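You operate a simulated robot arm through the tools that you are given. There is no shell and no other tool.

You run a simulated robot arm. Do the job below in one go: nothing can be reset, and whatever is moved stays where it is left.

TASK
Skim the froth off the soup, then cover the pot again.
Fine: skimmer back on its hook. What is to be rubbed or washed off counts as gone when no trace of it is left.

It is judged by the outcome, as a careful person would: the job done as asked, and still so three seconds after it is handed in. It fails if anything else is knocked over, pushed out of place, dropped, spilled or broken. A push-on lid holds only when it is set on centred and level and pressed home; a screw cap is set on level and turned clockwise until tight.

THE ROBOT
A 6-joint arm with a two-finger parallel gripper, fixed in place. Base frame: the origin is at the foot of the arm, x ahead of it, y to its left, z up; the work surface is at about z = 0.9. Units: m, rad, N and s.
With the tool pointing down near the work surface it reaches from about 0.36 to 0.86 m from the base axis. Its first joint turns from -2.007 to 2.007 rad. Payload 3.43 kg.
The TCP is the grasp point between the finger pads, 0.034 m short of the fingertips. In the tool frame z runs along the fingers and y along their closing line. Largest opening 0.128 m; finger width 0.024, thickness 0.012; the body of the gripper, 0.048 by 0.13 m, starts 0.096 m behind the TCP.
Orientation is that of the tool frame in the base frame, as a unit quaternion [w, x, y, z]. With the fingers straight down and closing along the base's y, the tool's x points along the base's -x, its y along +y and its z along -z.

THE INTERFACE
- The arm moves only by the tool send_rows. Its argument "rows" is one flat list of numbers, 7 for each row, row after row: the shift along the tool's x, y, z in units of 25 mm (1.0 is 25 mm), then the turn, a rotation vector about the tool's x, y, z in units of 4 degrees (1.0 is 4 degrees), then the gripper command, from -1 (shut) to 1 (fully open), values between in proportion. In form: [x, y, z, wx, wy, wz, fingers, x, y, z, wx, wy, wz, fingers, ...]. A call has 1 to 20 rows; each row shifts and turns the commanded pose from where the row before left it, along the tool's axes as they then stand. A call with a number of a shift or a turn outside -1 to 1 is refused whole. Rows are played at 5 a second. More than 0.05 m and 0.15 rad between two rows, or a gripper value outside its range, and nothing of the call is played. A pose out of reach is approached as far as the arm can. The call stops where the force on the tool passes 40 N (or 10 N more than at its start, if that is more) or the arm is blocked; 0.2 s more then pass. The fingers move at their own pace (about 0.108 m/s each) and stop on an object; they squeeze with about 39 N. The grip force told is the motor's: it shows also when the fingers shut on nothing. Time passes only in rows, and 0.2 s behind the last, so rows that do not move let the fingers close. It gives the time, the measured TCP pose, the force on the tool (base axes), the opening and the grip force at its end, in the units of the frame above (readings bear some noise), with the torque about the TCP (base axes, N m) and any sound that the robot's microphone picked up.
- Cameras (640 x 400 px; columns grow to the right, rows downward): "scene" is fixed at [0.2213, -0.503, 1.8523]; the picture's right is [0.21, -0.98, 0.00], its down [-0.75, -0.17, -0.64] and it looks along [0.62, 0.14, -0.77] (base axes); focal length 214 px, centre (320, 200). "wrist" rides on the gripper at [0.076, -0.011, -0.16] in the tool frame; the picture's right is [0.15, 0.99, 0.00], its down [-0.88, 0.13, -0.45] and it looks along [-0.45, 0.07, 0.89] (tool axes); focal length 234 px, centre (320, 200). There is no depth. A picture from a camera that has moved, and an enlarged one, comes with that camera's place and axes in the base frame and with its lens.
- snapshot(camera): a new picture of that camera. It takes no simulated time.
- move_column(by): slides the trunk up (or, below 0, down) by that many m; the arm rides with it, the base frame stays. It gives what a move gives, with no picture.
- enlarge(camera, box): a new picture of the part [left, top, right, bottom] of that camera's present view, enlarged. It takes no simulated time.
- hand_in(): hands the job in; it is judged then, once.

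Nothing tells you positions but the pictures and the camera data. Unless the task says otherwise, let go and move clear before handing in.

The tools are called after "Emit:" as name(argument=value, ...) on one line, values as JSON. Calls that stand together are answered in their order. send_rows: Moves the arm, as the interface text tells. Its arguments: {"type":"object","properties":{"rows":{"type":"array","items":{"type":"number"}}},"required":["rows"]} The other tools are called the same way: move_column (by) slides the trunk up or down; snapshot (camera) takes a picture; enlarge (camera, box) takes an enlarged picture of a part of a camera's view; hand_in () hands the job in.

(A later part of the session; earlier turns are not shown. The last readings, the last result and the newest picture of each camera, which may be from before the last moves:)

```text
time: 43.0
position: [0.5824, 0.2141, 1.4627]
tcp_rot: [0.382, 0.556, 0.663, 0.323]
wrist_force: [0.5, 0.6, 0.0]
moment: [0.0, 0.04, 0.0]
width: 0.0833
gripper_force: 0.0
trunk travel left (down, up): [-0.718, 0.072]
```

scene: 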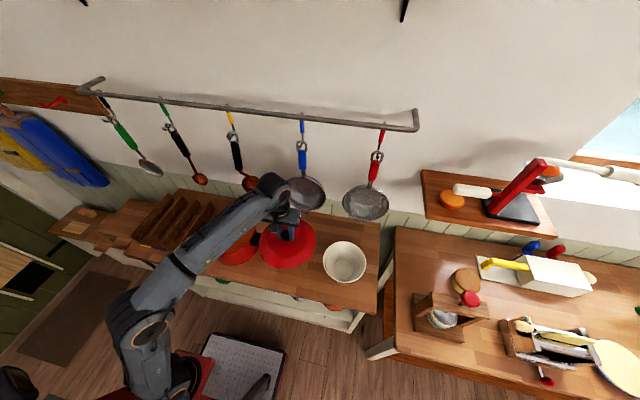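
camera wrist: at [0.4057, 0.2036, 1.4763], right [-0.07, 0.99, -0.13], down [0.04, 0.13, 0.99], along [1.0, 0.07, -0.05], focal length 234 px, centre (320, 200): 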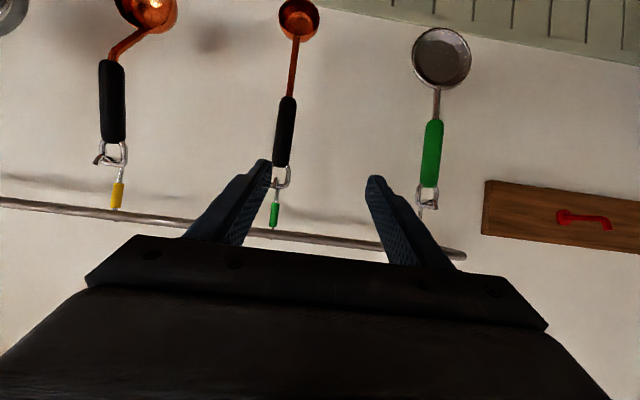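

Emit:
send_rows(rows=[0, 0, 0, 0, 0, 1, 0.3, 0, 0, 0, 0, 0, 1, 0.3, 0, 0, 0, 0, 0, 1, 0.3, 0, 0, 0, 0, 0, 1, 0.3, 0, 0, 0, 0, 0, 1, 0.3, 0, 0, 0, 0, 0, 1, 0.3, 0, 0, 0, 0, 0, 1, 0.3, 0, 0, 0, 0, 0, 1, 0.3, 0, 0, 0, 0, 0, 1, 0.3, 0, 0, 0, 0, 0, 1, 0.3, 0, 0, 0, 0, 0, 1, 0.3, 0, 0, 0, 0, 0, 1, 0.3, 0, 0, 0, 0, 0, 1, 0.3, 0, 0, 0, 0, 0, 1, 0.3, 0, 0, 0, 0, 0, 1, 0.3, 0, 0, 0, 0, 0, 1, 0.3, 0, 0, 0, 0, 0, 1, 0.3, 0, 0, 0, 0, 0, 1, 0.3, 0, 0, 0, 0, 0, 1, 0.3, 0, 0, 0, 0, 0, 1, 0.3])

Emit:
send_rows(rows=[0, 0, 0, 0, 0, 1, 0.3, 0, 0, 0, 0, 0, 1, 0.3, 0, 0, 0, 0, 0, 1, 0.3, 0, 0, 0, 0, 0, 1, 0.3, 0, 0, 0, 0, 0, 1, 0.3, 0, 0, 0, 0, 0, 0, 0.3])

Emit:
snapshot(camera="wrist")

```text
time: 47.2
position: [0.6317, 0.0561, 1.5538]
tcp_rot: [0.081, 0.852, 0.156, 0.493]
wrist_force: [-0.2, 0.1, 0.7]
moment: [-0.01, -0.01, 0.0]
width: 0.0832
gripper_force: 0.1
out of reach, approached as far as the arm can: row 8, 9, 10, 11, 12, 13, 14, 15, 16, 17, 18, 19, 20
trunk travel left (down, up): [-0.718, 0.072]
```

```text
time: 48.6
position: [0.6345, -0.0185, 1.5548]
tcp_rot: [-0.005, 0.865, 0.005, 0.501]
wrist_force: [0.8, -0.2, 0.7]
moment: [-0.06, -0.01, -0.01]
width: 0.0833
gripper_force: 0.1
out of reach, approached as far as the arm can: row 1, 2, 3, 4, 5
trunk travel left (down, up): [-0.718, 0.072]
```

```text
taken
camera wrist: at [0.5338, -0.0095, 1.6997], right [0.09, -0.99, 0.12], down [-0.83, -0.14, -0.54], along [0.55, -0.06, -0.83], focal length 234 px, centre (320, 200)
```

wrist: 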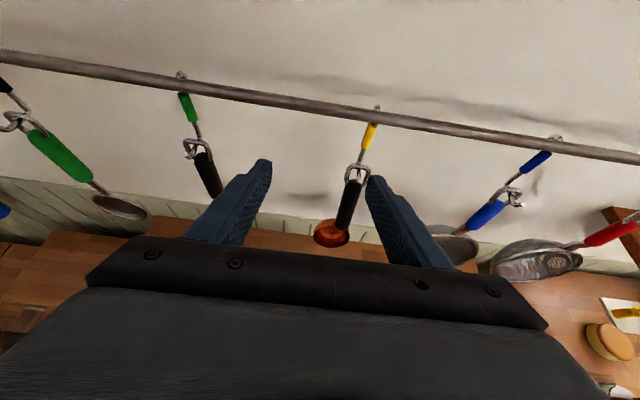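

The roll hit a joint limit in this direction, and the arm compensated by drifting to (0.634, −0.019, 1.555). I'll roll back the other way and see how far that direction goes.

Emit:
send_rows(rows=[0, 0, -0.5, 0, 0, -1, 0.3, 0, 0, -0.5, 0, 0, -1, 0.3, 0, 0, 0, 0, 0, -1, 0.3, 0, 0, 0, 0, 0, -1, 0.3, 0, 0, 0, 0, 0, -1, 0.3, 0, 0, 0, 0, 0, -1, 0.3, 0, 0, 0, 0, 0, -1, 0.3, 0, 0, 0, 0, 0, -1, 0.3, 0, 0, 0, 0, 0, -1, 0.3, 0, 0, 0, 0, 0, -1, 0.3, 0, 0, 0, 0, 0, -1, 0.3, 0, 0, 0, 0, 0, -1, 0.3, 0, 0, 0, 0, 0, -1, 0.3, 0, 0, 0, 0, 0, -1, 0.3, 0, 0, 0, 0, 0, -1, 0.3, 0, 0, 0, 0, 0, -1, 0.3, 0, 0, 0, 0, 0, -1, 0.3, 0, 0, 0, 0, 0, -1, 0.3, 0, 0, 0, 0, 0, -1, 0.3, 0, 0, 0, 0, 0, -1, 0.3])

Emit:
send_rows(rows=[0, 0, 0, 0, 0, -1, 0.3, 0, 0, 0, 0, 0, -1, 0.3, 0, 0, 0, 0, 0, -1, 0.3, 0, 0, 0, 0, 0, -1, 0.3, 0, 0, 0, 0, 0, -1, 0.3, 0, 0, 0, 0, 0, -1, 0.3, 0, 0, 0, 0, 0, -1, 0.3, 0, 0, 0, 0, 0, -1, 0.3, 0, 0, 0, 0, 0, -1, 0.3, 0, 0, 0, 0, 0, -1, 0.3, 0, 0, 0, 0, 0, -1, 0.3, 0, 0, 0, 0, 0, -1, 0.3, 0, 0, 0, 0, 0, -1, 0.3, 0, 0, 0, 0, 0, -1, 0.3, 0, 0, 0, 0, 0, -1, 0.3, 0, 0, 0, 0, 0, -1, 0.3, 0, 0, 0, 0, 0, -1, 0.3, 0, 0, 0, 0, 0, -1, 0.3, 0, 0, 0, 0, 0, -1, 0.3, 0, 0, 0, 0, 0, -1, 0.3])

Emit:
send_rows(rows=[0, 0, 0, 0, 0, -1, 0.3, 0, 0, 0, 0, 0, -1, 0.3, 0, 0, 0, 0, 0, -1, 0.3, 0, 0, 0, 0, 0, -1, 0.3, 0, 0, 0, 0, 0, -1, 0.3])

```text
time: 52.8
position: [0.6135, -0.0182, 1.5671]
tcp_rot: [0.321, 0.662, 0.557, 0.385]
wrist_force: [0.2, -0.5, 0.5]
moment: [-0.01, 0.0, 0.01]
width: 0.0831
gripper_force: 0.1
trunk travel left (down, up): [-0.718, 0.072]
```

```text
time: 57.0
position: [0.6129, -0.0182, 1.5664]
tcp_rot: [0.494, 0.149, 0.852, 0.088]
wrist_force: [0.1, 0.1, -0.4]
moment: [0.01, -0.03, -0.04]
width: 0.0833
gripper_force: 0.0
trunk travel left (down, up): [-0.718, 0.072]
```

```text
time: 58.2
position: [0.6127, -0.0176, 1.5658]
tcp_rot: [0.501, -0.002, 0.866, 0.002]
wrist_force: [-1.2, 1.4, 0.1]
moment: [-0.03, 0.02, -0.01]
width: 0.0831
gripper_force: 0.1
trunk travel left (down, up): [-0.718, 0.072]
```

Back at standard roll. I'll move to the hook side (y≈0.33) and try the opposite roll direction there.

Emit:
send_rows(rows=[0.247, 1, 0.143, 0, 0, 0, 0.3, 0.247, 1, 0.143, 0, 0, 0, 0.3, 0.247, 1, 0.143, 0, 0, 0, 0.3, 0.247, 1, 0.143, 0, 0, 0, 0.3, 0.247, 1, 0.143, 0, 0, 0, 0.3, 0.247, 1, 0.143, 0, 0, 0, 0.3, 0.247, 1, 0.143, 0, 0, 0, 0.3, 0.247, 1, 0.143, 0, 0, 0, 0.3, 0.247, 1, 0.143, 0, 0, 0, 0.3, 0.247, 1, 0.143, 0, 0, 0, 0.3, 0.247, 1, 0.143, 0, 0, 0, 0.3, 0.247, 1, 0.143, 0, 0, 0, 0.3, 0.247, 1, 0.143, 0, 0, 0, 0.3, 0.247, 1, 0.143, 0, 0, 0, 0.3])

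Emit:
send_rows(rows=[0, 0, 0, 0, 0, -1, 0.3, 0, 0, 0, 0, 0, -1, 0.3, 0, 0, 0, 0, 0, -1, 0.3, 0, 0, 0, 0, 0, -1, 0.3, 0, 0, 0, 0, 0, -1, 0.3, 0, 0, 0, 0, 0, -1, 0.3, 0, 0, 0, 0, 0, -1, 0.3, 0, 0, 0, 0, 0, -1, 0.3, 0, 0, 0, 0, 0, -1, 0.3, 0, 0, 0, 0, 0, -1, 0.3, 0, 0, 0, 0, 0, -1, 0.3, 0, 0, 0, 0, 0, -1, 0.3, 0, 0, 0, 0, 0, -1, 0.3, 0, 0, 0, 0, 0, -1, 0.3, 0, 0, 0, 0, 0, -1, 0.3, 0, 0, 0, 0, 0, -1, 0.3, 0, 0, 0, 0, 0, -1, 0.3, 0, 0, 0, 0, 0, -1, 0.3, 0, 0, 0, 0, 0, -1, 0.3, 0, 0, 0, 0, 0, -1, 0.3])

```text
time: 61.2
position: [0.614, 0.3312, 1.4672]
tcp_rot: [0.501, 0.0, 0.865, 0.001]
wrist_force: [-0.3, 0.4, -0.5]
moment: [-0.03, -0.02, 0.0]
width: 0.083
gripper_force: 0.2
trunk travel left (down, up): [-0.718, 0.072]
```

```text
time: 65.4
position: [0.6125, 0.332, 1.4663]
tcp_rot: [0.385, -0.557, 0.662, -0.322]
wrist_force: [-0.9, 0.8, 0.7]
moment: [0.03, 0.01, 0.01]
width: 0.0831
gripper_force: 0.0
trunk travel left (down, up): [-0.718, 0.072]
```

Emit:
send_rows(rows=[0, 0, 0, 0, 0, -1, 0.3, 0, 0, 0, 0, 0, -1, 0.3, 0, 0, 0, 0, 0, -1, 0.3, 0, 0, 0, 0, 0, -1, 0.3, 0, 0, 0, 0, 0, -1, 0.3, 0, 0, 0, 0, 0, -1, 0.3, 0, 0, 0, 0, 0, -1, 0.3, 0, 0, 0, 0, 0, -1, 0.3, 0, 0, 0, 0, 0, -1, 0.3, 0, 0, 0, 0, 0, -1, 0.3])

Emit:
send_rows(rows=[0, 0, 0, 0, 0, -1, 0.3, 0, 0, 0, 0, 0, -1, 0.3, 0, 0, 0, 0, 0, -1, 0.3, 0, 0, 0, 0, 0, -1, 0.3, 0, 0, 0, 0, 0, -1, 0.3, 0, 0, 0, 0, 0, -1, 0.3, 0, 0, 0, 0, 0, -1, 0.3, 0, 0, 0, 0, 0, -1, 0.3, 0, 0, 0, 0, 0, -1, 0.3, 0, 0, 0, 0, 0, -1, 0.3])

Emit:
send_rows(rows=[0, 0, 0, 0, 0, -1, 0.3, 0, 0, 0, 0, 0, -1, 0.3, 0, 0, 0, 0, 0, -1, 0.3, 0, 0, 0, 0, 0, -1, 0.3, 0, 0, 0, 0, 0, -1, 0.3])

```text
time: 67.6
position: [0.6122, 0.3315, 1.4665]
tcp_rot: [-0.251, 0.75, -0.431, 0.434]
wrist_force: [0.1, 0.3, 0.1]
moment: [-0.02, 0.0, 0.01]
width: 0.083
gripper_force: 0.0
trunk travel left (down, up): [-0.718, 0.072]
```

```text
time: 69.8
position: [0.6132, 0.3322, 1.4661]
tcp_rot: [-0.088, 0.852, -0.149, 0.493]
wrist_force: [-0.6, 0.4, 0.1]
moment: [0.01, 0.0, -0.01]
width: 0.0832
gripper_force: 0.1
trunk travel left (down, up): [-0.718, 0.072]
```

```text
time: 71.0
position: [0.6122, 0.3326, 1.4652]
tcp_rot: [0.0, 0.866, 0.001, 0.5]
wrist_force: [0.6, -0.3, -0.4]
moment: [0.01, -0.02, 0.06]
width: 0.0832
gripper_force: 0.0
trunk travel left (down, up): [-0.718, 0.072]
```

Rolling the other way works all the way at the hook side. Before grasping, I'll zoom on the open pot to measure soup level and froth positions, and check hook clearance.

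Emit:
enlarge(camera="scene", box=[185, 200, 281, 260])

Emit:
snapshot(camera="wrist")

Emit:
snapshot(camera="scene")

```text
6.67 times, centred on (233, 230) of scene
camera zoom: at [0.2213, -0.503, 1.8523], right [0.21, -0.98, 0.0], down [-0.75, -0.17, -0.64], along [0.62, 0.14, -0.77], focal length 1430 px, centre (900, 0)
```

zoom: 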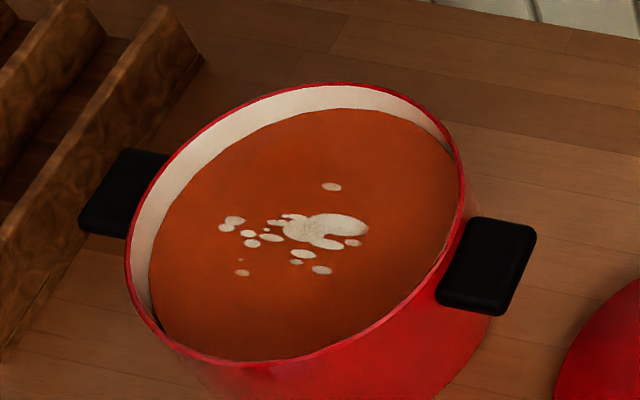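

```text
taken
camera wrist: at [0.5118, 0.3424, 1.6115], right [0.08, -0.99, 0.13], down [-0.83, -0.13, -0.54], along [0.55, -0.07, -0.83], focal length 234 px, centre (320, 200)
```

wrist: 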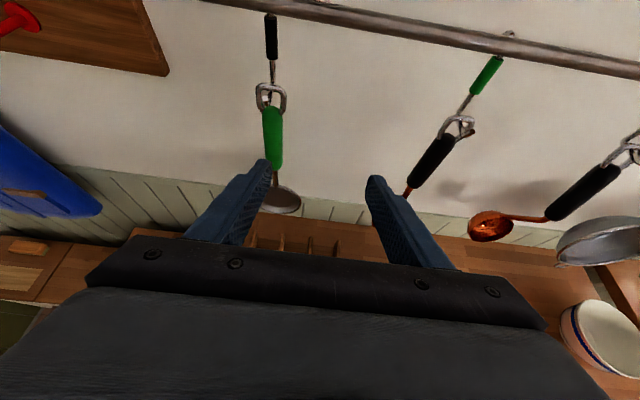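

```text
taken
```

scene: 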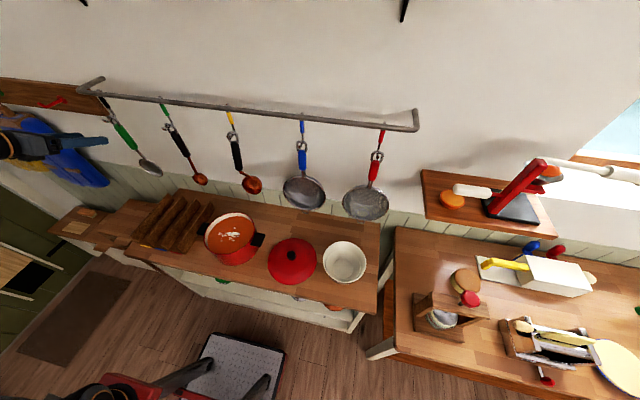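

Soup surface is near z≈0.988 with froth spanning roughly x 0.59–0.665, y −0.03–0.07. Now moving to a pre-grasp 10 cm back from the skimmer's green sleeve.

Emit:
send_rows(rows=[-0.049, -0.654, 0.816, 0, 0, 0, 0.3, -0.049, -0.654, 0.816, 0, 0, 0, 0.3, -0.049, -0.654, 0.816, 0, 0, 0, 0.3, -0.049, -0.654, 0.816, 0, 0, 0, 0.3, 0, 0, 0, 0, 0, 0, 0.3])

Emit:
snapshot(camera="wrist")

Emit:
enlarge(camera="scene", box=[60, 80, 188, 180])

```text
time: 72.2
position: [0.6807, 0.3999, 1.4199]
tcp_rot: [-0.001, 0.866, 0.0, 0.501]
wrist_force: [-0.2, 0.1, -0.5]
moment: [-0.02, -0.01, 0.02]
width: 0.083
gripper_force: 0.0
trunk travel left (down, up): [-0.718, 0.072]
```

```text
taken
camera wrist: at [0.5794, 0.4098, 1.5655], right [0.08, -0.99, 0.13], down [-0.83, -0.13, -0.54], along [0.55, -0.06, -0.83], focal length 234 px, centre (320, 200)
```

wrist: 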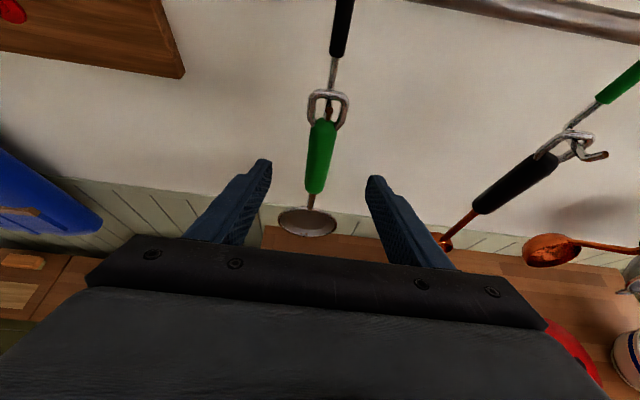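

```text
4.00 times, centred on (124, 130) of scene
camera zoom: at [0.2213, -0.503, 1.8523], right [0.21, -0.98, 0.0], down [-0.75, -0.17, -0.64], along [0.62, 0.14, -0.77], focal length 858 px, centre (1104, 480)
```

zoom: 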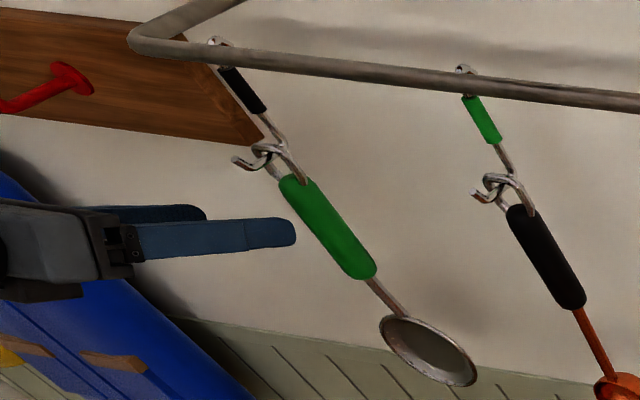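

Aligned: the sleeve is centred between the fingers. Advancing 10 cm along the finger direction.

Emit:
send_rows(rows=[0, 0, 0.8, 0, 0, 0, 0.3, 0, 0, 0.8, 0, 0, 0, 0.3, 0, 0, 0.8, 0, 0, 0, 0.3, 0, 0, 0.8, 0, 0, 0, 0.3, 0, 0, 0.6, 0, 0, 0, 0.3, 0, 0, 0, 0, 0, 0, 0.3])

Emit:
snapshot(camera="wrist")

Emit:
enlarge(camera="scene", box=[85, 80, 181, 140])

```text
time: 73.6
position: [0.7631, 0.3976, 1.3738]
tcp_rot: [0.0, 0.866, 0.0, 0.5]
wrist_force: [0.6, -0.2, 0.3]
moment: [0.0, -0.01, 0.02]
width: 0.0832
gripper_force: 0.1
trunk travel left (down, up): [-0.718, 0.072]
```

```text
taken
camera wrist: at [0.662, 0.4085, 1.5192], right [0.07, -0.99, 0.13], down [-0.83, -0.13, -0.54], along [0.55, -0.06, -0.83], focal length 234 px, centre (320, 200)
```

wrist: 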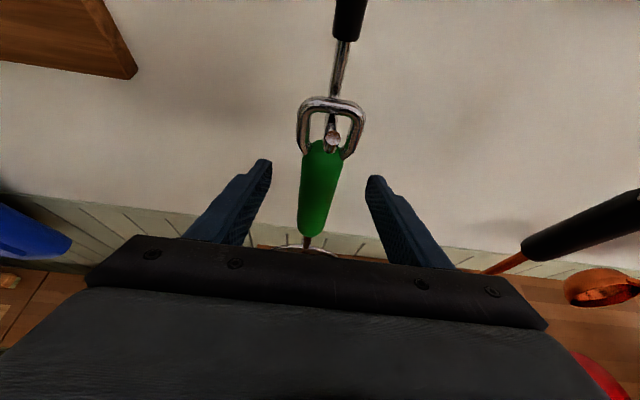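

```text
6.67 times, centred on (133, 110) of scene
camera zoom: at [0.2213, -0.503, 1.8523], right [0.21, -0.98, 0.0], down [-0.75, -0.17, -0.64], along [0.62, 0.14, -0.77], focal length 1430 px, centre (1567, 800)
```

zoom: 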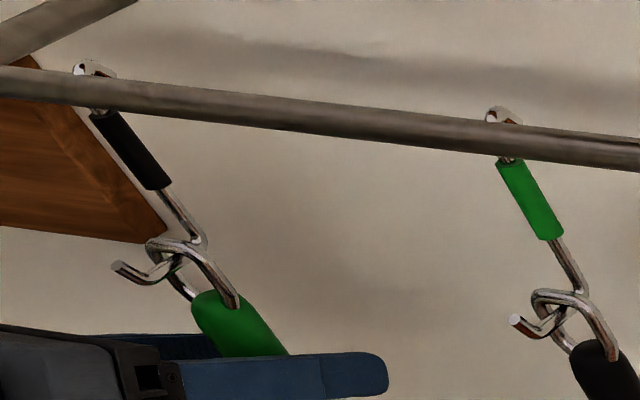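

TCP is at the sleeve. A ~2 mm sideways correction, then close on the handle.

Emit:
send_rows(rows=[0, -0.07, 0.08, 0, 0, 0, 0.3, 0, 0, 0, 0, 0, 0, 0, 0, 0, 0, 0, 0, 0, -0.3, 0, 0, 0, 0, 0, 0, -1, 0, 0, 0, 0, 0, 0, -1, 0, 0, 0, 0, 0, 0, -1])

Emit:
snapshot(camera="wrist")

Emit:
enlarge(camera="scene", box=[85, 80, 181, 140])

```text
time: 75.0
position: [0.7654, 0.4004, 1.3727]
tcp_rot: [0.0, 0.866, 0.0, 0.501]
wrist_force: [-0.9, -0.9, -0.7]
moment: [-0.7, 0.04, -0.22]
width: 0.0253
gripper_force: 39.7
trunk travel left (down, up): [-0.718, 0.072]
```

```text
taken
camera wrist: at [0.6638, 0.41, 1.5189], right [0.07, -0.99, 0.13], down [-0.83, -0.13, -0.54], along [0.55, -0.06, -0.83], focal length 234 px, centre (320, 200)
```

wrist: 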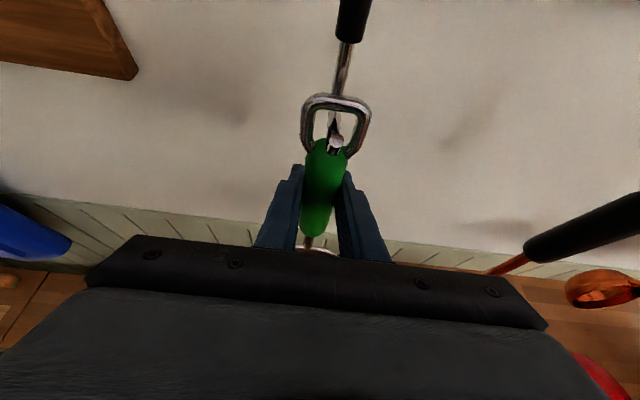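

```text
6.67 times, centred on (133, 110) of scene
camera zoom: at [0.2213, -0.503, 1.8523], right [0.21, -0.98, 0.0], down [-0.75, -0.17, -0.64], along [0.62, 0.14, -0.77], focal length 1430 px, centre (1567, 800)
```

zoom: 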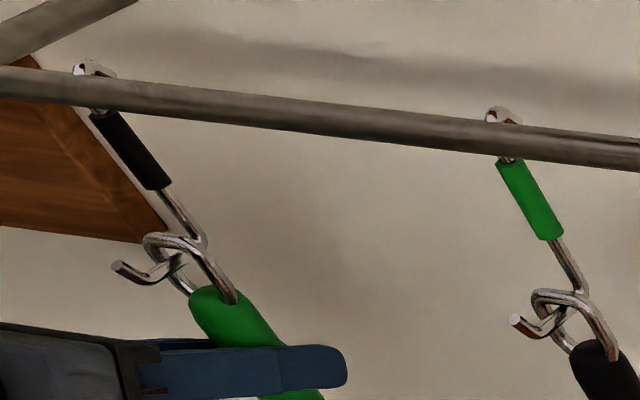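

The handle is gripped. Let me zoom in on the ring and hook tip to determine the needed lift before pulling off.

Emit:
enlarge(camera="wrist", box=[280, 80, 392, 150])

Emit:
enlarge(camera="scene", box=[96, 106, 128, 126])

```text
5.71 times, centred on (336, 115) of wrist
camera zoom: at [0.6638, 0.41, 1.5189], right [0.07, -0.99, 0.13], down [-0.83, -0.13, -0.54], along [0.55, -0.06, -0.83], focal length 1338 px, centre (229, 686)
```

zoom: 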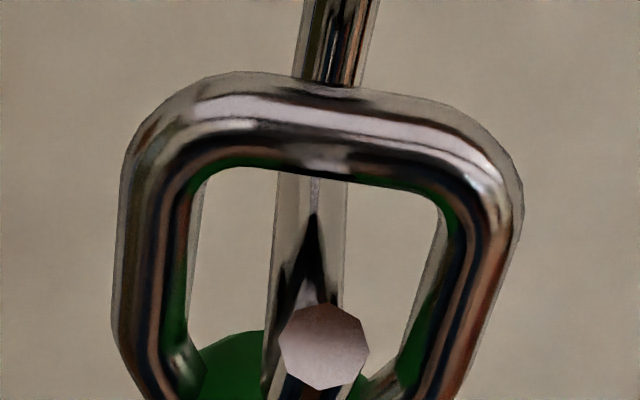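

```text
16.00 times, centred on (112, 116) of scene
camera zoom: at [0.2213, -0.503, 1.8523], right [0.21, -0.98, 0.0], down [-0.75, -0.17, -0.64], along [0.62, 0.14, -0.77], focal length 3432 px, centre (3648, 1544)
```

zoom: 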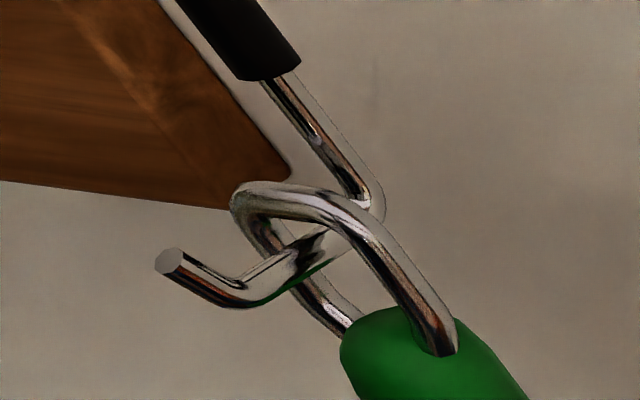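

The hook has a ~38 mm forward arm with a ~13 mm upturned tip; ring window allows about 20 mm play. I'll lift 16 mm straight up and check.

Emit:
send_rows(rows=[0.1386, 0, -0.08, 0, 0, 0, -1, 0.1386, 0, -0.08, 0, 0, 0, -1, 0.1386, 0, -0.08, 0, 0, 0, -1, 0.1386, 0, -0.08, 0, 0, 0, -1, 0, 0, 0, 0, 0, 0, -1])

Emit:
enlarge(camera="scene", box=[96, 106, 128, 126])

Emit:
enlarge(camera="wrist", box=[280, 80, 392, 150])

```text
time: 76.2
position: [0.7658, 0.401, 1.3901]
tcp_rot: [-0.001, 0.865, 0.001, 0.501]
wrist_force: [-0.8, -0.9, -1.2]
moment: [-0.72, -0.02, -0.2]
width: 0.0253
gripper_force: 39.1
trunk travel left (down, up): [-0.718, 0.072]
```

```text
16.00 times, centred on (112, 116) of scene
camera zoom: at [0.2213, -0.503, 1.8523], right [0.21, -0.98, 0.0], down [-0.75, -0.17, -0.64], along [0.62, 0.14, -0.77], focal length 3432 px, centre (3648, 1544)
```

zoom: 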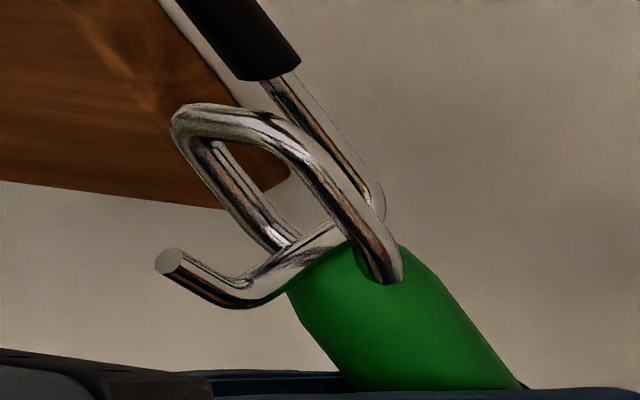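

```text
5.71 times, centred on (336, 115) of wrist
camera zoom: at [0.6648, 0.4106, 1.5355], right [0.07, -0.99, 0.13], down [-0.83, -0.13, -0.54], along [0.55, -0.06, -0.83], focal length 1338 px, centre (229, 686)
```

zoom: 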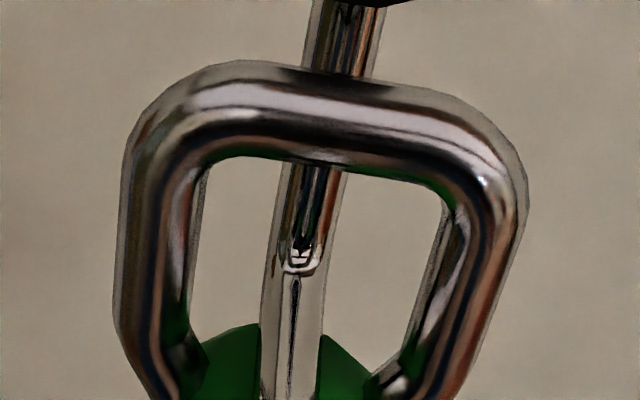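

Lifted 17 mm, hook untouched. Now pulling toward the robot carefully and monitoring force.

Emit:
send_rows(rows=[-0.12, 0, -0.208, 0, 0, 0, -1, -0.12, 0, -0.208, 0, 0, 0, -1, -0.12, 0, -0.208, 0, 0, 0, -1, 0, 0, 0, 0, 0, 0, -1])

Emit:
enlarge(camera="scene", box=[90, 104, 130, 129])

Emit:
enlarge(camera="wrist", box=[280, 80, 392, 150])

```text
time: 77.2
position: [0.747, 0.3993, 1.3882]
tcp_rot: [-0.001, 0.866, 0.001, 0.501]
wrist_force: [-0.1, -1.4, -2.4]
moment: [-0.69, 0.05, -0.21]
width: 0.0252
gripper_force: 38.7
trunk travel left (down, up): [-0.718, 0.072]
```

```text
16.00 times, centred on (110, 116) of scene
camera zoom: at [0.2213, -0.503, 1.8523], right [0.21, -0.98, 0.0], down [-0.75, -0.17, -0.64], along [0.62, 0.14, -0.77], focal length 3432 px, centre (3680, 1536)
```

zoom: 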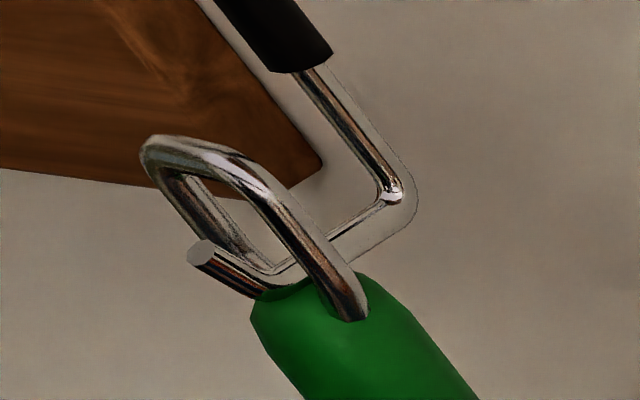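

```text
5.71 times, centred on (336, 115) of wrist
camera zoom: at [0.6466, 0.4098, 1.5339], right [0.07, -0.99, 0.13], down [-0.83, -0.13, -0.54], along [0.55, -0.06, -0.83], focal length 1338 px, centre (229, 686)
```

zoom: 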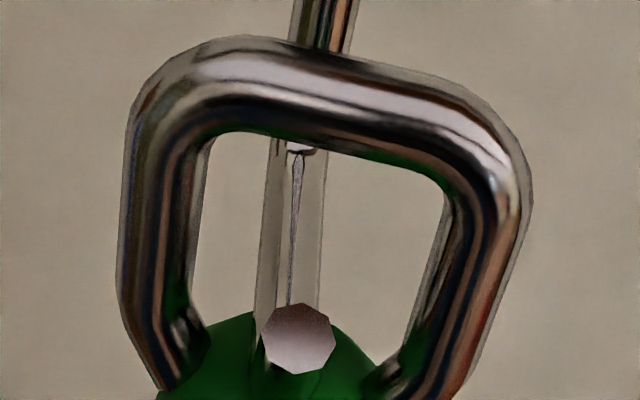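

Passing smoothly. Continue pulling.

Emit:
send_rows(rows=[-0.12, 0, -0.208, 0, 0, 0, -1, -0.12, 0, -0.208, 0, 0, 0, -1, 0, 0, 0, 0, 0, 0, -1])

Emit:
enlarge(camera="scene", box=[90, 104, 130, 129])

Emit:
enlarge(camera="wrist", box=[280, 80, 392, 150])

```text
time: 78.0
position: [0.7338, 0.4, 1.3898]
tcp_rot: [-0.001, 0.866, 0.001, 0.501]
wrist_force: [-0.1, -0.1, -0.7]
moment: [-0.03, 0.0, -0.03]
width: 0.0252
gripper_force: 38.4
trunk travel left (down, up): [-0.718, 0.072]
```

```text
16.00 times, centred on (110, 116) of scene
camera zoom: at [0.2213, -0.503, 1.8523], right [0.21, -0.98, 0.0], down [-0.75, -0.17, -0.64], along [0.62, 0.14, -0.77], focal length 3432 px, centre (3680, 1536)
```

zoom: 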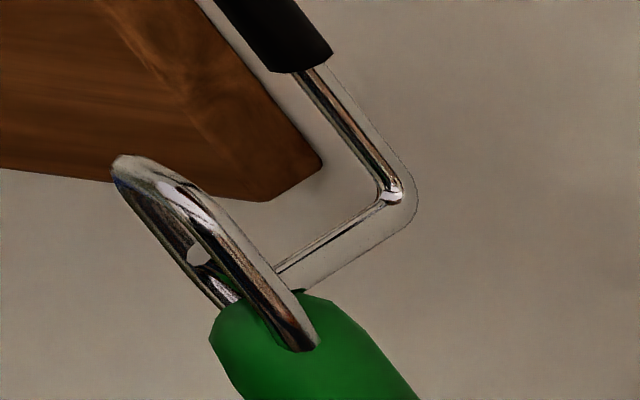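

```text
5.71 times, centred on (336, 115) of wrist
camera zoom: at [0.6342, 0.4102, 1.5351], right [0.07, -0.99, 0.13], down [-0.83, -0.13, -0.54], along [0.55, -0.06, -0.83], focal length 1338 px, centre (229, 686)
```

zoom: 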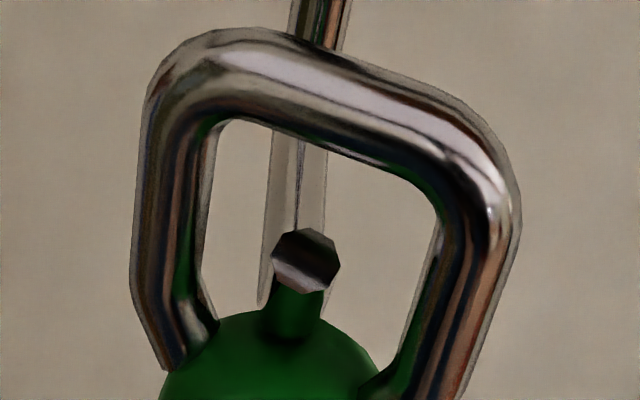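

The moment vanished — the skimmer settled in the grip, maybe turning a bit. Let me see the whole skimmer.

Emit:
enlarge(camera="scene", box=[70, 95, 198, 195])

Emit:
snapshot(camera="wrist")

```text
4.00 times, centred on (134, 145) of scene
camera zoom: at [0.2213, -0.503, 1.8523], right [0.21, -0.98, 0.0], down [-0.75, -0.17, -0.64], along [0.62, 0.14, -0.77], focal length 858 px, centre (1064, 420)
```

zoom: 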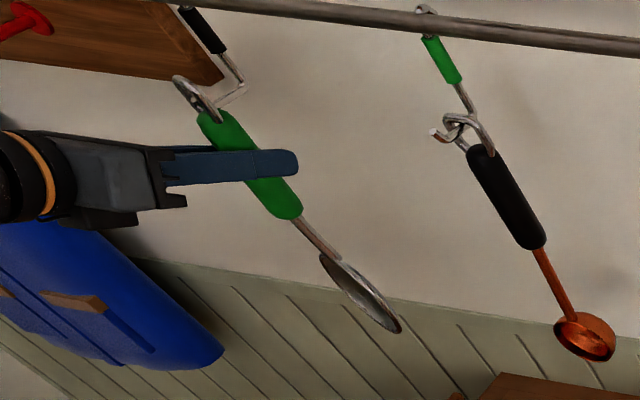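

```text
taken
camera wrist: at [0.6342, 0.4102, 1.5351], right [0.07, -0.99, 0.13], down [-0.83, -0.13, -0.54], along [0.55, -0.06, -0.83], focal length 234 px, centre (320, 200)
```

wrist: 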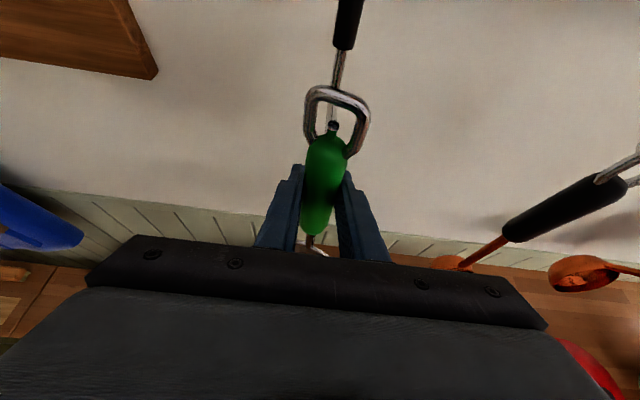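

The skimmer yawed ~20° in the grip when it came free of the hook; I can compensate later. Continue pulling clear of the hook tip.

Emit:
send_rows(rows=[-0.1, 0, -0.1732, 0, 0, 0, -1, -0.1, 0, -0.1732, 0, 0, 0, -1, -0.1, 0, -0.1732, 0, 0, 0, -1, 0, 0, 0, 0, 0, 0, -1])

Emit:
enlarge(camera="scene", box=[82, 104, 130, 134])

Emit:
enlarge(camera="wrist", box=[280, 80, 392, 150])

```text
time: 79.0
position: [0.7186, 0.3992, 1.3896]
tcp_rot: [-0.001, 0.866, 0.002, 0.501]
wrist_force: [-0.3, -0.2, -1.1]
moment: [-0.01, 0.02, 0.0]
width: 0.0253
gripper_force: 39.5
trunk travel left (down, up): [-0.718, 0.072]
```

```text
13.33 times, centred on (106, 119) of scene
camera zoom: at [0.2213, -0.503, 1.8523], right [0.21, -0.98, 0.0], down [-0.75, -0.17, -0.64], along [0.62, 0.14, -0.77], focal length 2860 px, centre (3173, 1280)
```

zoom: 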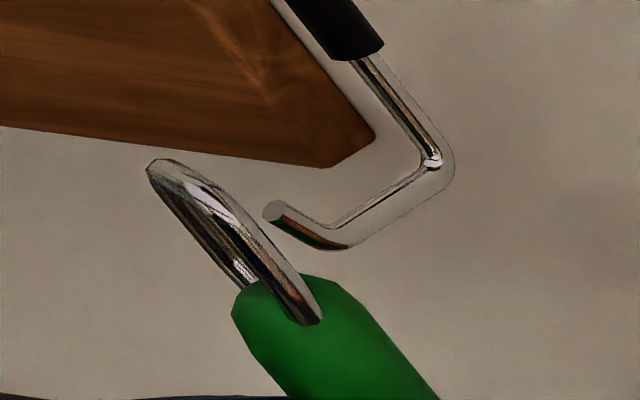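

```text
5.71 times, centred on (336, 115) of wrist
camera zoom: at [0.6187, 0.4103, 1.5351], right [0.07, -0.99, 0.13], down [-0.83, -0.13, -0.54], along [0.55, -0.06, -0.83], focal length 1338 px, centre (229, 686)
```

zoom: 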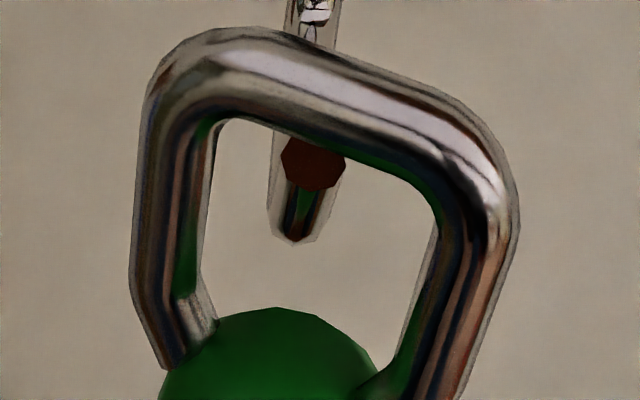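

The skimmer is free of the hook. I'll back away into free space, then turn it to the skimming attitude (gripper straight down, handle rising 30° toward the robot, disc forward).

Emit:
send_rows(rows=[-0.266, 0, -0.942, 0, 0, 0, -1, -0.266, 0.39, -0.942, 0, 0, 0, -1, -0.266, 0.39, -0.942, 0, 0, 0, -1, -0.266, 0.39, -0.942, 0, 0, 0, -1, -0.266, 0.39, -0.942, 0, 0, 0, -1, 0, 0, 0, 0, 0, 0, -1])

Emit:
snapshot(camera="wrist")

Emit:
enlarge(camera="scene", box=[30, 80, 190, 205])

```text
time: 80.4
position: [0.602, 0.3606, 1.419]
tcp_rot: [-0.001, 0.866, 0.0, 0.501]
wrist_force: [-0.5, 0.6, -1.5]
moment: [0.03, 0.01, 0.0]
width: 0.0254
gripper_force: 39.2
trunk travel left (down, up): [-0.718, 0.072]
```

```text
taken
camera wrist: at [0.5017, 0.371, 1.5652], right [0.07, -0.99, 0.13], down [-0.83, -0.13, -0.54], along [0.55, -0.06, -0.83], focal length 234 px, centre (320, 200)
```

wrist: 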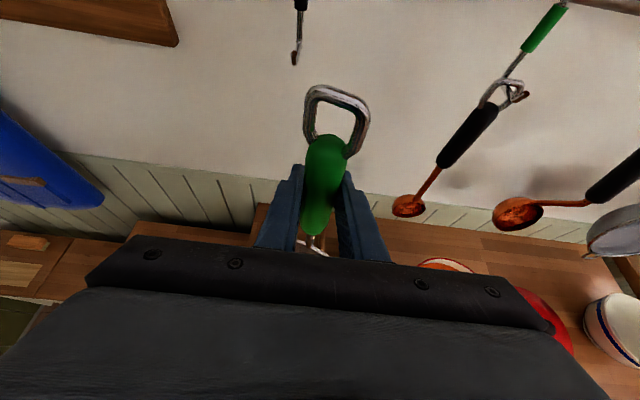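

```text
3.20 times, centred on (110, 142) of scene
camera zoom: at [0.2213, -0.503, 1.8523], right [0.21, -0.98, 0.0], down [-0.75, -0.17, -0.64], along [0.62, 0.14, -0.77], focal length 686 px, centre (992, 384)
```

zoom: 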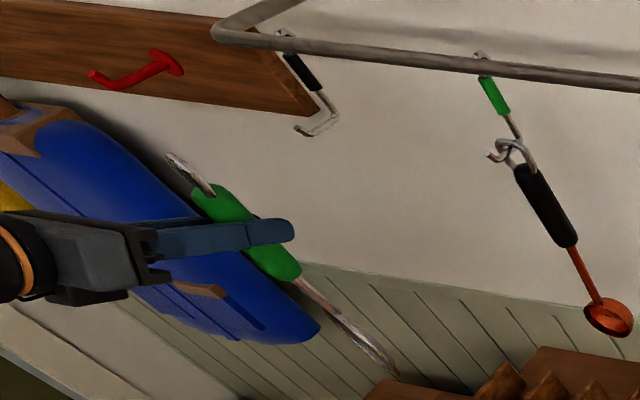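

Hook stayed put. Now rotating the skimmer about the tilted axis (disc stays below the grip) in stages.

Emit:
send_rows(rows=[0, 0, 0, -0.5, 0, 0.866, -1, 0, 0, 0, -0.5, 0, 0.866, -1, 0, 0, 0, -0.5, 0, 0.866, -1, 0, 0, 0, -0.5, 0, 0.866, -1, 0, 0, 0, -0.5, 0, 0.866, -1, 0, 0, 0, -0.5, 0, 0.866, -1, 0, 0, 0, -0.5, 0, 0.866, -1, 0, 0, 0, -0.5, 0, 0.866, -1, 0, 0, 0, -0.5, 0, 0.866, -1, 0, 0, 0, -0.5, 0, 0.866, -1, 0, 0, 0, -0.5, 0, 0.866, -1, 0, 0, 0, -0.5, 0, 0.866, -1, 0, 0, 0, -0.5, 0, 0.866, -1, 0, 0, 0, -0.5, 0, 0.866, -1, 0, 0, 0, -0.5, 0, 0.866, -1])

Emit:
snapshot(camera="scene")

```text
time: 83.6
position: [0.6003, 0.3602, 1.4189]
tcp_rot: [-0.001, 0.75, -0.499, 0.434]
wrist_force: [0.0, 0.2, -1.0]
moment: [-0.02, 0.01, 0.02]
width: 0.0249
gripper_force: 39.2
trunk travel left (down, up): [-0.718, 0.072]
```

```text
taken
```

scene: 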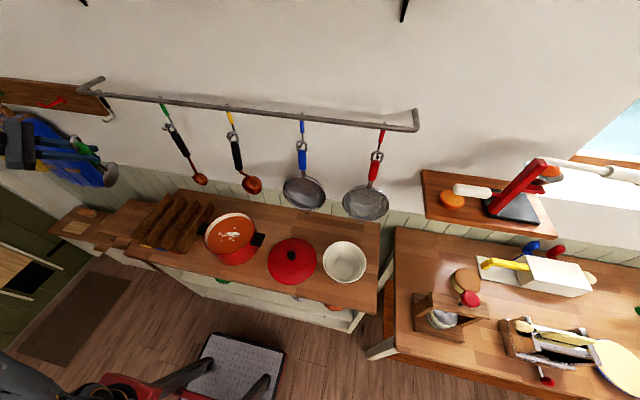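

Emit:
send_rows(rows=[0, 0, 0, -0.5, 0, 0.866, -1, 0, 0, 0, -0.5, 0, 0.866, -1, 0, 0, 0, -0.5, 0, 0.866, -1, 0, 0, 0, -0.5, 0, 0.866, -1, 0, 0, 0, -0.5, 0, 0.866, -1, 0, 0, 0, -0.5, 0, 0.866, -1, 0, 0, 0, -0.5, 0, 0.866, -1, 0, 0, 0, -0.5, 0, 0.866, -1, 0, 0, 0, -0.5, 0, 0.866, -1, 0, 0, 0, -0.5, 0, 0.866, -1, 0, 0, 0, -0.5, 0, 0.866, -1, 0, 0, 0, -0.5, 0, 0.866, -1, 0, 0, 0, -0.5, 0, 0.866, -1, 0, 0, 0, -0.5, 0, 0.866, -1, 0, 0, 0, -0.5, 0, 0.866, -1])

Emit:
enlarge(camera="scene", box=[0, 70, 192, 190])

```text
time: 86.8
position: [0.6017, 0.3602, 1.42]
tcp_rot: [0.002, -0.434, 0.866, -0.25]
wrist_force: [-0.6, -0.4, -0.8]
moment: [-0.02, 0.06, 0.0]
width: 0.0254
gripper_force: 39.2
trunk travel left (down, up): [-0.718, 0.072]
```

```text
3.33 times, centred on (96, 130) of scene
camera zoom: at [0.2213, -0.503, 1.8523], right [0.21, -0.98, 0.0], down [-0.75, -0.17, -0.64], along [0.62, 0.14, -0.77], focal length 715 px, centre (1067, 433)
```

zoom: 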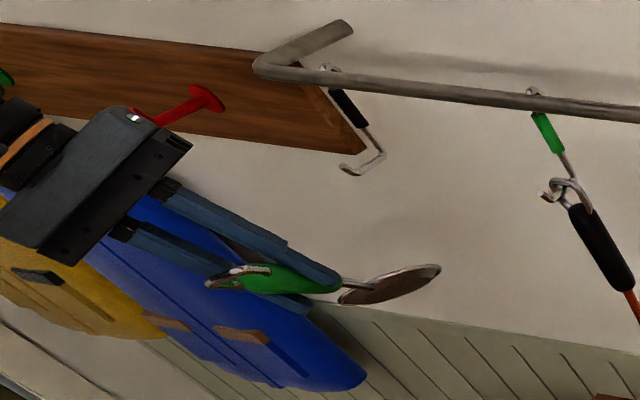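

Emit:
send_rows(rows=[0, 0, 0, -0.5, 0, 0.866, -1, 0, 0, 0, -0.5, 0, 0.866, -1, 0, 0, 0, -0.5, 0, 0.866, -1, 0, 0, 0, -0.5, 0, 0.866, -1, 0, 0, 0, -0.5, 0, 0.866, -1, 0, 0, 0, -0.5, 0, 0.866, -1, 0, 0, 0, -0.5, 0, 0.866, -1, 0, 0, 0, -0.5, 0, 0.866, -1, 0, 0, 0, -0.5, 0, 0.866, -1, 0, 0, 0, -0.5, 0, 0.866, -1, 0, 0, 0, -0.5, 0, 0.866, -1, 0, 0, 0, -0.5, 0, 0.866, -1, 0, 0, 0, -0.5, 0, 0.866, -1, 0, 0, 0, -0.5, 0, 0.866, -1, 0, 0, 0, -0.5, 0, 0.866, -1])

Emit:
snapshot(camera="wrist")

Emit:
enlarge(camera="scene", box=[0, 70, 192, 190])

```text
time: 90.0
position: [0.6001, 0.3594, 1.4162]
tcp_rot: [0.0, -0.002, 1.0, -0.001]
wrist_force: [0.5, 0.5, -1.6]
moment: [-0.07, 0.11, -0.03]
width: 0.0251
gripper_force: 38.7
out of reach, approached as far as the arm can: row 5
trunk travel left (down, up): [-0.718, 0.072]
```

```text
taken
camera wrist: at [0.524, 0.3471, 1.5764], right [-0.15, 0.99, 0.0], down [0.88, 0.13, 0.46], along [0.45, 0.07, -0.89], focal length 234 px, centre (320, 200)
```

wrist: 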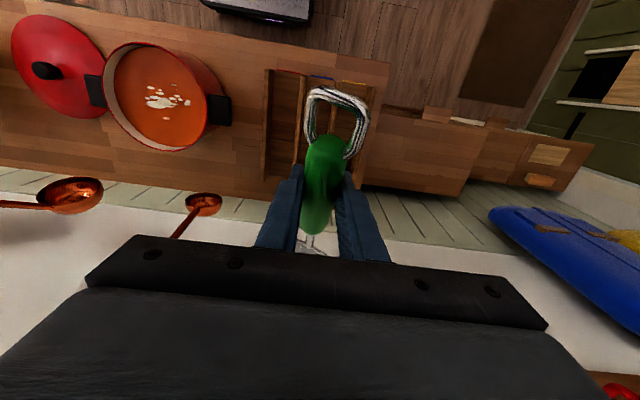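

```text
3.33 times, centred on (96, 130) of scene
camera zoom: at [0.2213, -0.503, 1.8523], right [0.21, -0.98, 0.0], down [-0.75, -0.17, -0.64], along [0.62, 0.14, -0.77], focal length 715 px, centre (1067, 433)
```

zoom: 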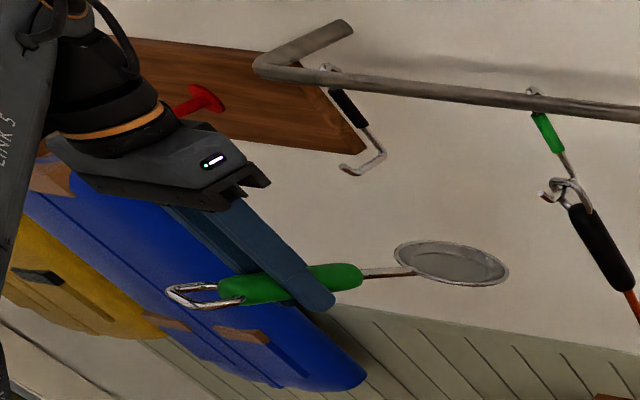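

The skimmer is now held in skimming attitude (handle rising toward robot, disc forward, tilted sideways by about 15°). Moving back toward the robot first (clear of the ladles), then sideways over the pot.

Emit:
send_rows(rows=[0.867, 0, 0, 0, 0, 0, -1, 0.867, 0, 0, 0, 0, 0, -1, 0.867, 0, 0, 0, 0, 0, -1, 0.867, 0, 0, 0, 0, 0, -1, 0.867, 0, 0, 0, 0, 0, -1, 0.867, 0, 0, 0, 0, 0, -1, 0, 0, 0, 0, 0, 0, -1])

Emit:
send_rows(rows=[0, -0.96, 0, 0, 0, 0, -1, 0, -0.96, 0, 0, 0, 0, -1, 0, -0.96, 0, 0, 0, 0, -1, 0, -0.96, 0, 0, 0, 0, -1, 0, -0.96, 0, 0, 0, 0, -1, 0, -0.96, 0, 0, 0, 0, -1, 0, -0.96, 0, 0, 0, 0, -1, 0, -0.96, 0, 0, 0, 0, -1, 0, -0.96, 0, 0, 0, 0, -1, 0, -0.96, 0, 0, 0, 0, -1, 0, -0.96, 0, 0, 0, 0, -1, 0, -0.96, 0, 0, 0, 0, -1, 0, -0.96, 0, 0, 0, 0, -1, 0, -0.96, 0, 0, 0, 0, -1, 0, -0.96, 0, 0, 0, 0, -1])

Emit:
snapshot(camera="scene")

Emit:
snapshot(camera="wrist")

```text
time: 91.6
position: [0.4689, 0.3554, 1.4153]
tcp_rot: [0.001, -0.001, 1.0, 0.0]
wrist_force: [-0.4, 0.2, -0.6]
moment: [-0.04, 0.08, -0.02]
width: 0.0252
gripper_force: 38.8
trunk travel left (down, up): [-0.718, 0.072]
```

```text
time: 94.8
position: [0.4692, -0.0039, 1.4175]
tcp_rot: [0.002, -0.003, 1.0, 0.0]
wrist_force: [0.1, -0.3, -0.9]
moment: [0.0, 0.1, -0.01]
width: 0.025
gripper_force: 38.9
trunk travel left (down, up): [-0.718, 0.072]
```

```text
taken
```

scene: 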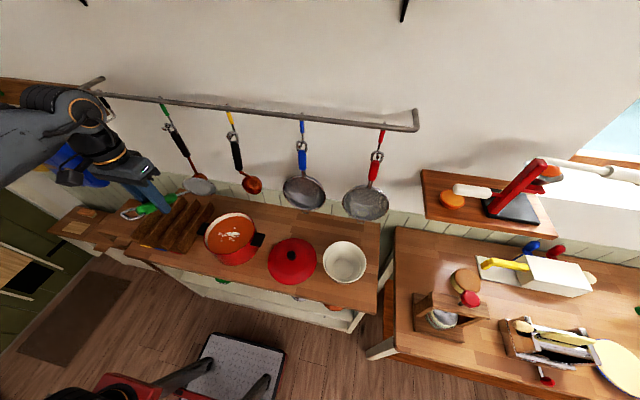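

```text
taken
camera wrist: at [0.3944, -0.0155, 1.5775], right [-0.15, 0.99, 0.0], down [0.88, 0.13, 0.46], along [0.45, 0.07, -0.89], focal length 234 px, centre (320, 200)
```

wrist: 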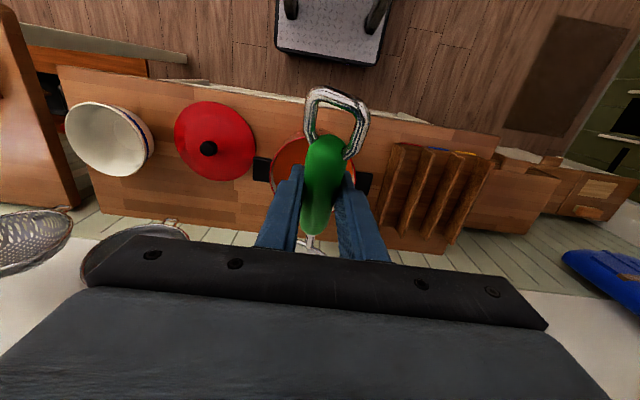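

The disc is over the pot (projection matches my estimate). I'll rotate about the handle axis to level the sideways tilt, then lower the trunk 25 cm.

Emit:
send_rows(rows=[0, 0, 0, 0.866, 0, -0.5, -1, 0, 0, 0, 0.866, 0, -0.5, -1, 0, 0, 0, 0.866, 0, -0.5, -1, 0, 0.16, 0, 0.69, 0, -0.4, -1, 0, 0, 0, 0, 0, 0, -1])

Emit:
move_column(by=-0.25)

Emit:
enlarge(camera="scene", box=[137, 170, 297, 270])

Emit:
snapshot(camera="wrist")

```text
time: 96.0
position: [0.4698, 0.0014, 1.4147]
tcp_rot: [0.001, -0.068, 0.991, -0.115]
wrist_force: [-0.4, -0.2, -1.8]
moment: [0.02, 0.07, 0.0]
width: 0.0248
gripper_force: 39.0
trunk travel left (down, up): [-0.718, 0.072]
```

```text
time: 98.6
position: [0.47, 0.0014, 1.1652]
tcp_rot: [0.001, -0.069, 0.991, -0.115]
wrist_force: [-0.4, -0.4, -0.5]
moment: [-0.03, 0.06, -0.01]
width: 0.025
gripper_force: 39.1
trunk travel left (down, up): [-0.468, 0.322]
```

```text
4.00 times, centred on (217, 220) of scene
camera zoom: at [0.2213, -0.503, 1.8523], right [0.21, -0.98, 0.0], down [-0.75, -0.17, -0.64], along [0.62, 0.14, -0.77], focal length 858 px, centre (732, 120)
```

zoom: 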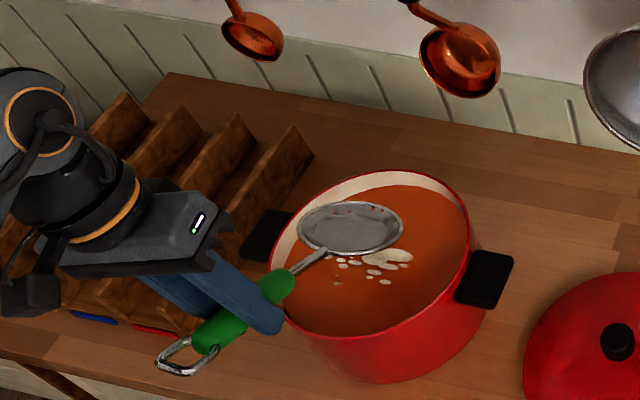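

```text
taken
camera wrist: at [0.3938, 0.0161, 1.3249], right [-0.28, 0.93, -0.22], down [0.85, 0.35, 0.4], along [0.45, -0.08, -0.89], focal length 234 px, centre (320, 200)
```

wrist: 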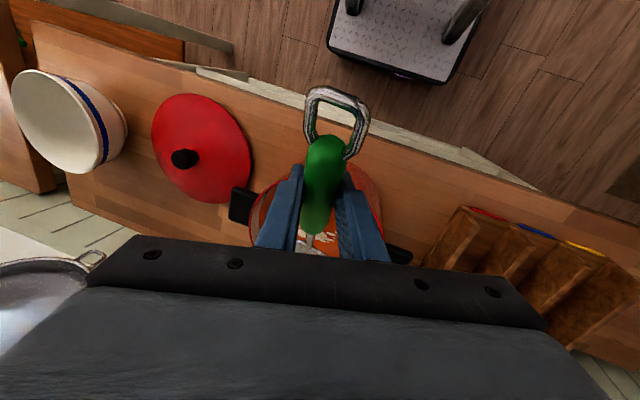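

The disc is just above the pot opening, concave side up. Lowering it slowly toward the soup surface.

Emit:
send_rows(rows=[-0.0105, 0.159, 0.682, 0, 0, 0, -1, -0.0105, 0.159, 0.682, 0, 0, 0, -1, -0.0105, 0.159, 0.682, 0, 0, 0, -1, 0, 0, 0, 0, 0, 0, -1])

Emit:
enlarge(camera="scene", box=[173, 195, 269, 255])

```text
time: 99.6
position: [0.4708, 0.0013, 1.1124]
tcp_rot: [0.0, -0.068, 0.991, -0.114]
wrist_force: [0.4, -0.5, -1.7]
moment: [-0.02, 0.07, -0.04]
width: 0.0251
gripper_force: 38.5
trunk travel left (down, up): [-0.468, 0.322]
```

```text
6.67 times, centred on (221, 225) of scene
camera zoom: at [0.2213, -0.503, 1.8523], right [0.21, -0.98, 0.0], down [-0.75, -0.17, -0.64], along [0.62, 0.14, -0.77], focal length 1430 px, centre (980, 33)
```

zoom: 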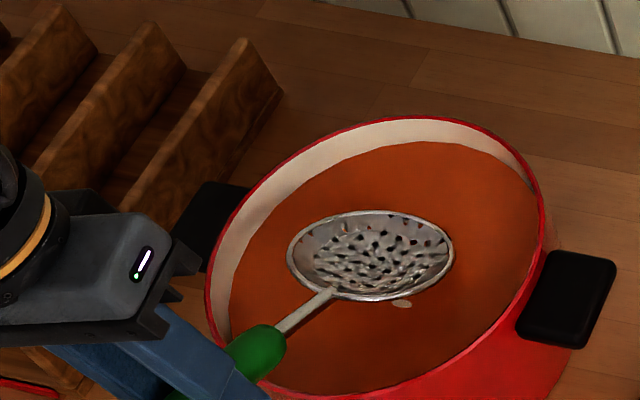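

Disc hovers right above the froth. Lowering another ~3 cm to the surface.

Emit:
send_rows(rows=[-0.006, 0.091, 0.39, 0, 0, 0, -1, -0.006, 0.091, 0.39, 0, 0, 0, -1, -0.006, 0.091, 0.39, 0, 0, 0, -1, 0, 0, 0, 0, 0, 0, -1])

Emit:
enlarge(camera="scene", box=[173, 195, 269, 255])

```text
time: 100.6
position: [0.47, 0.0021, 1.0823]
tcp_rot: [0.001, -0.068, 0.991, -0.114]
wrist_force: [-0.3, 0.2, -1.4]
moment: [-0.01, 0.11, 0.04]
width: 0.0253
gripper_force: 38.9
trunk travel left (down, up): [-0.468, 0.322]
```

```text
6.67 times, centred on (221, 225) of scene
camera zoom: at [0.2213, -0.503, 1.8523], right [0.21, -0.98, 0.0], down [-0.75, -0.17, -0.64], along [0.62, 0.14, -0.77], focal length 1430 px, centre (980, 33)
```

zoom: 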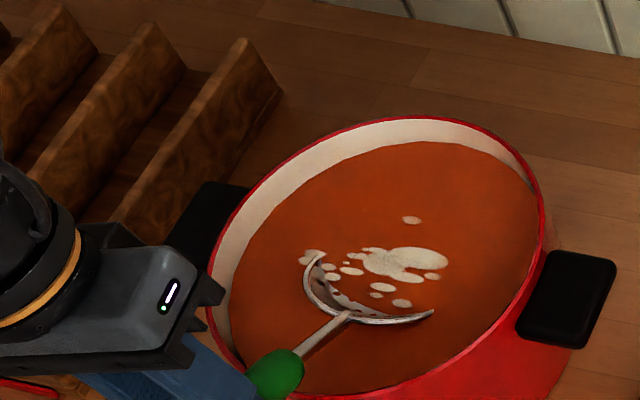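

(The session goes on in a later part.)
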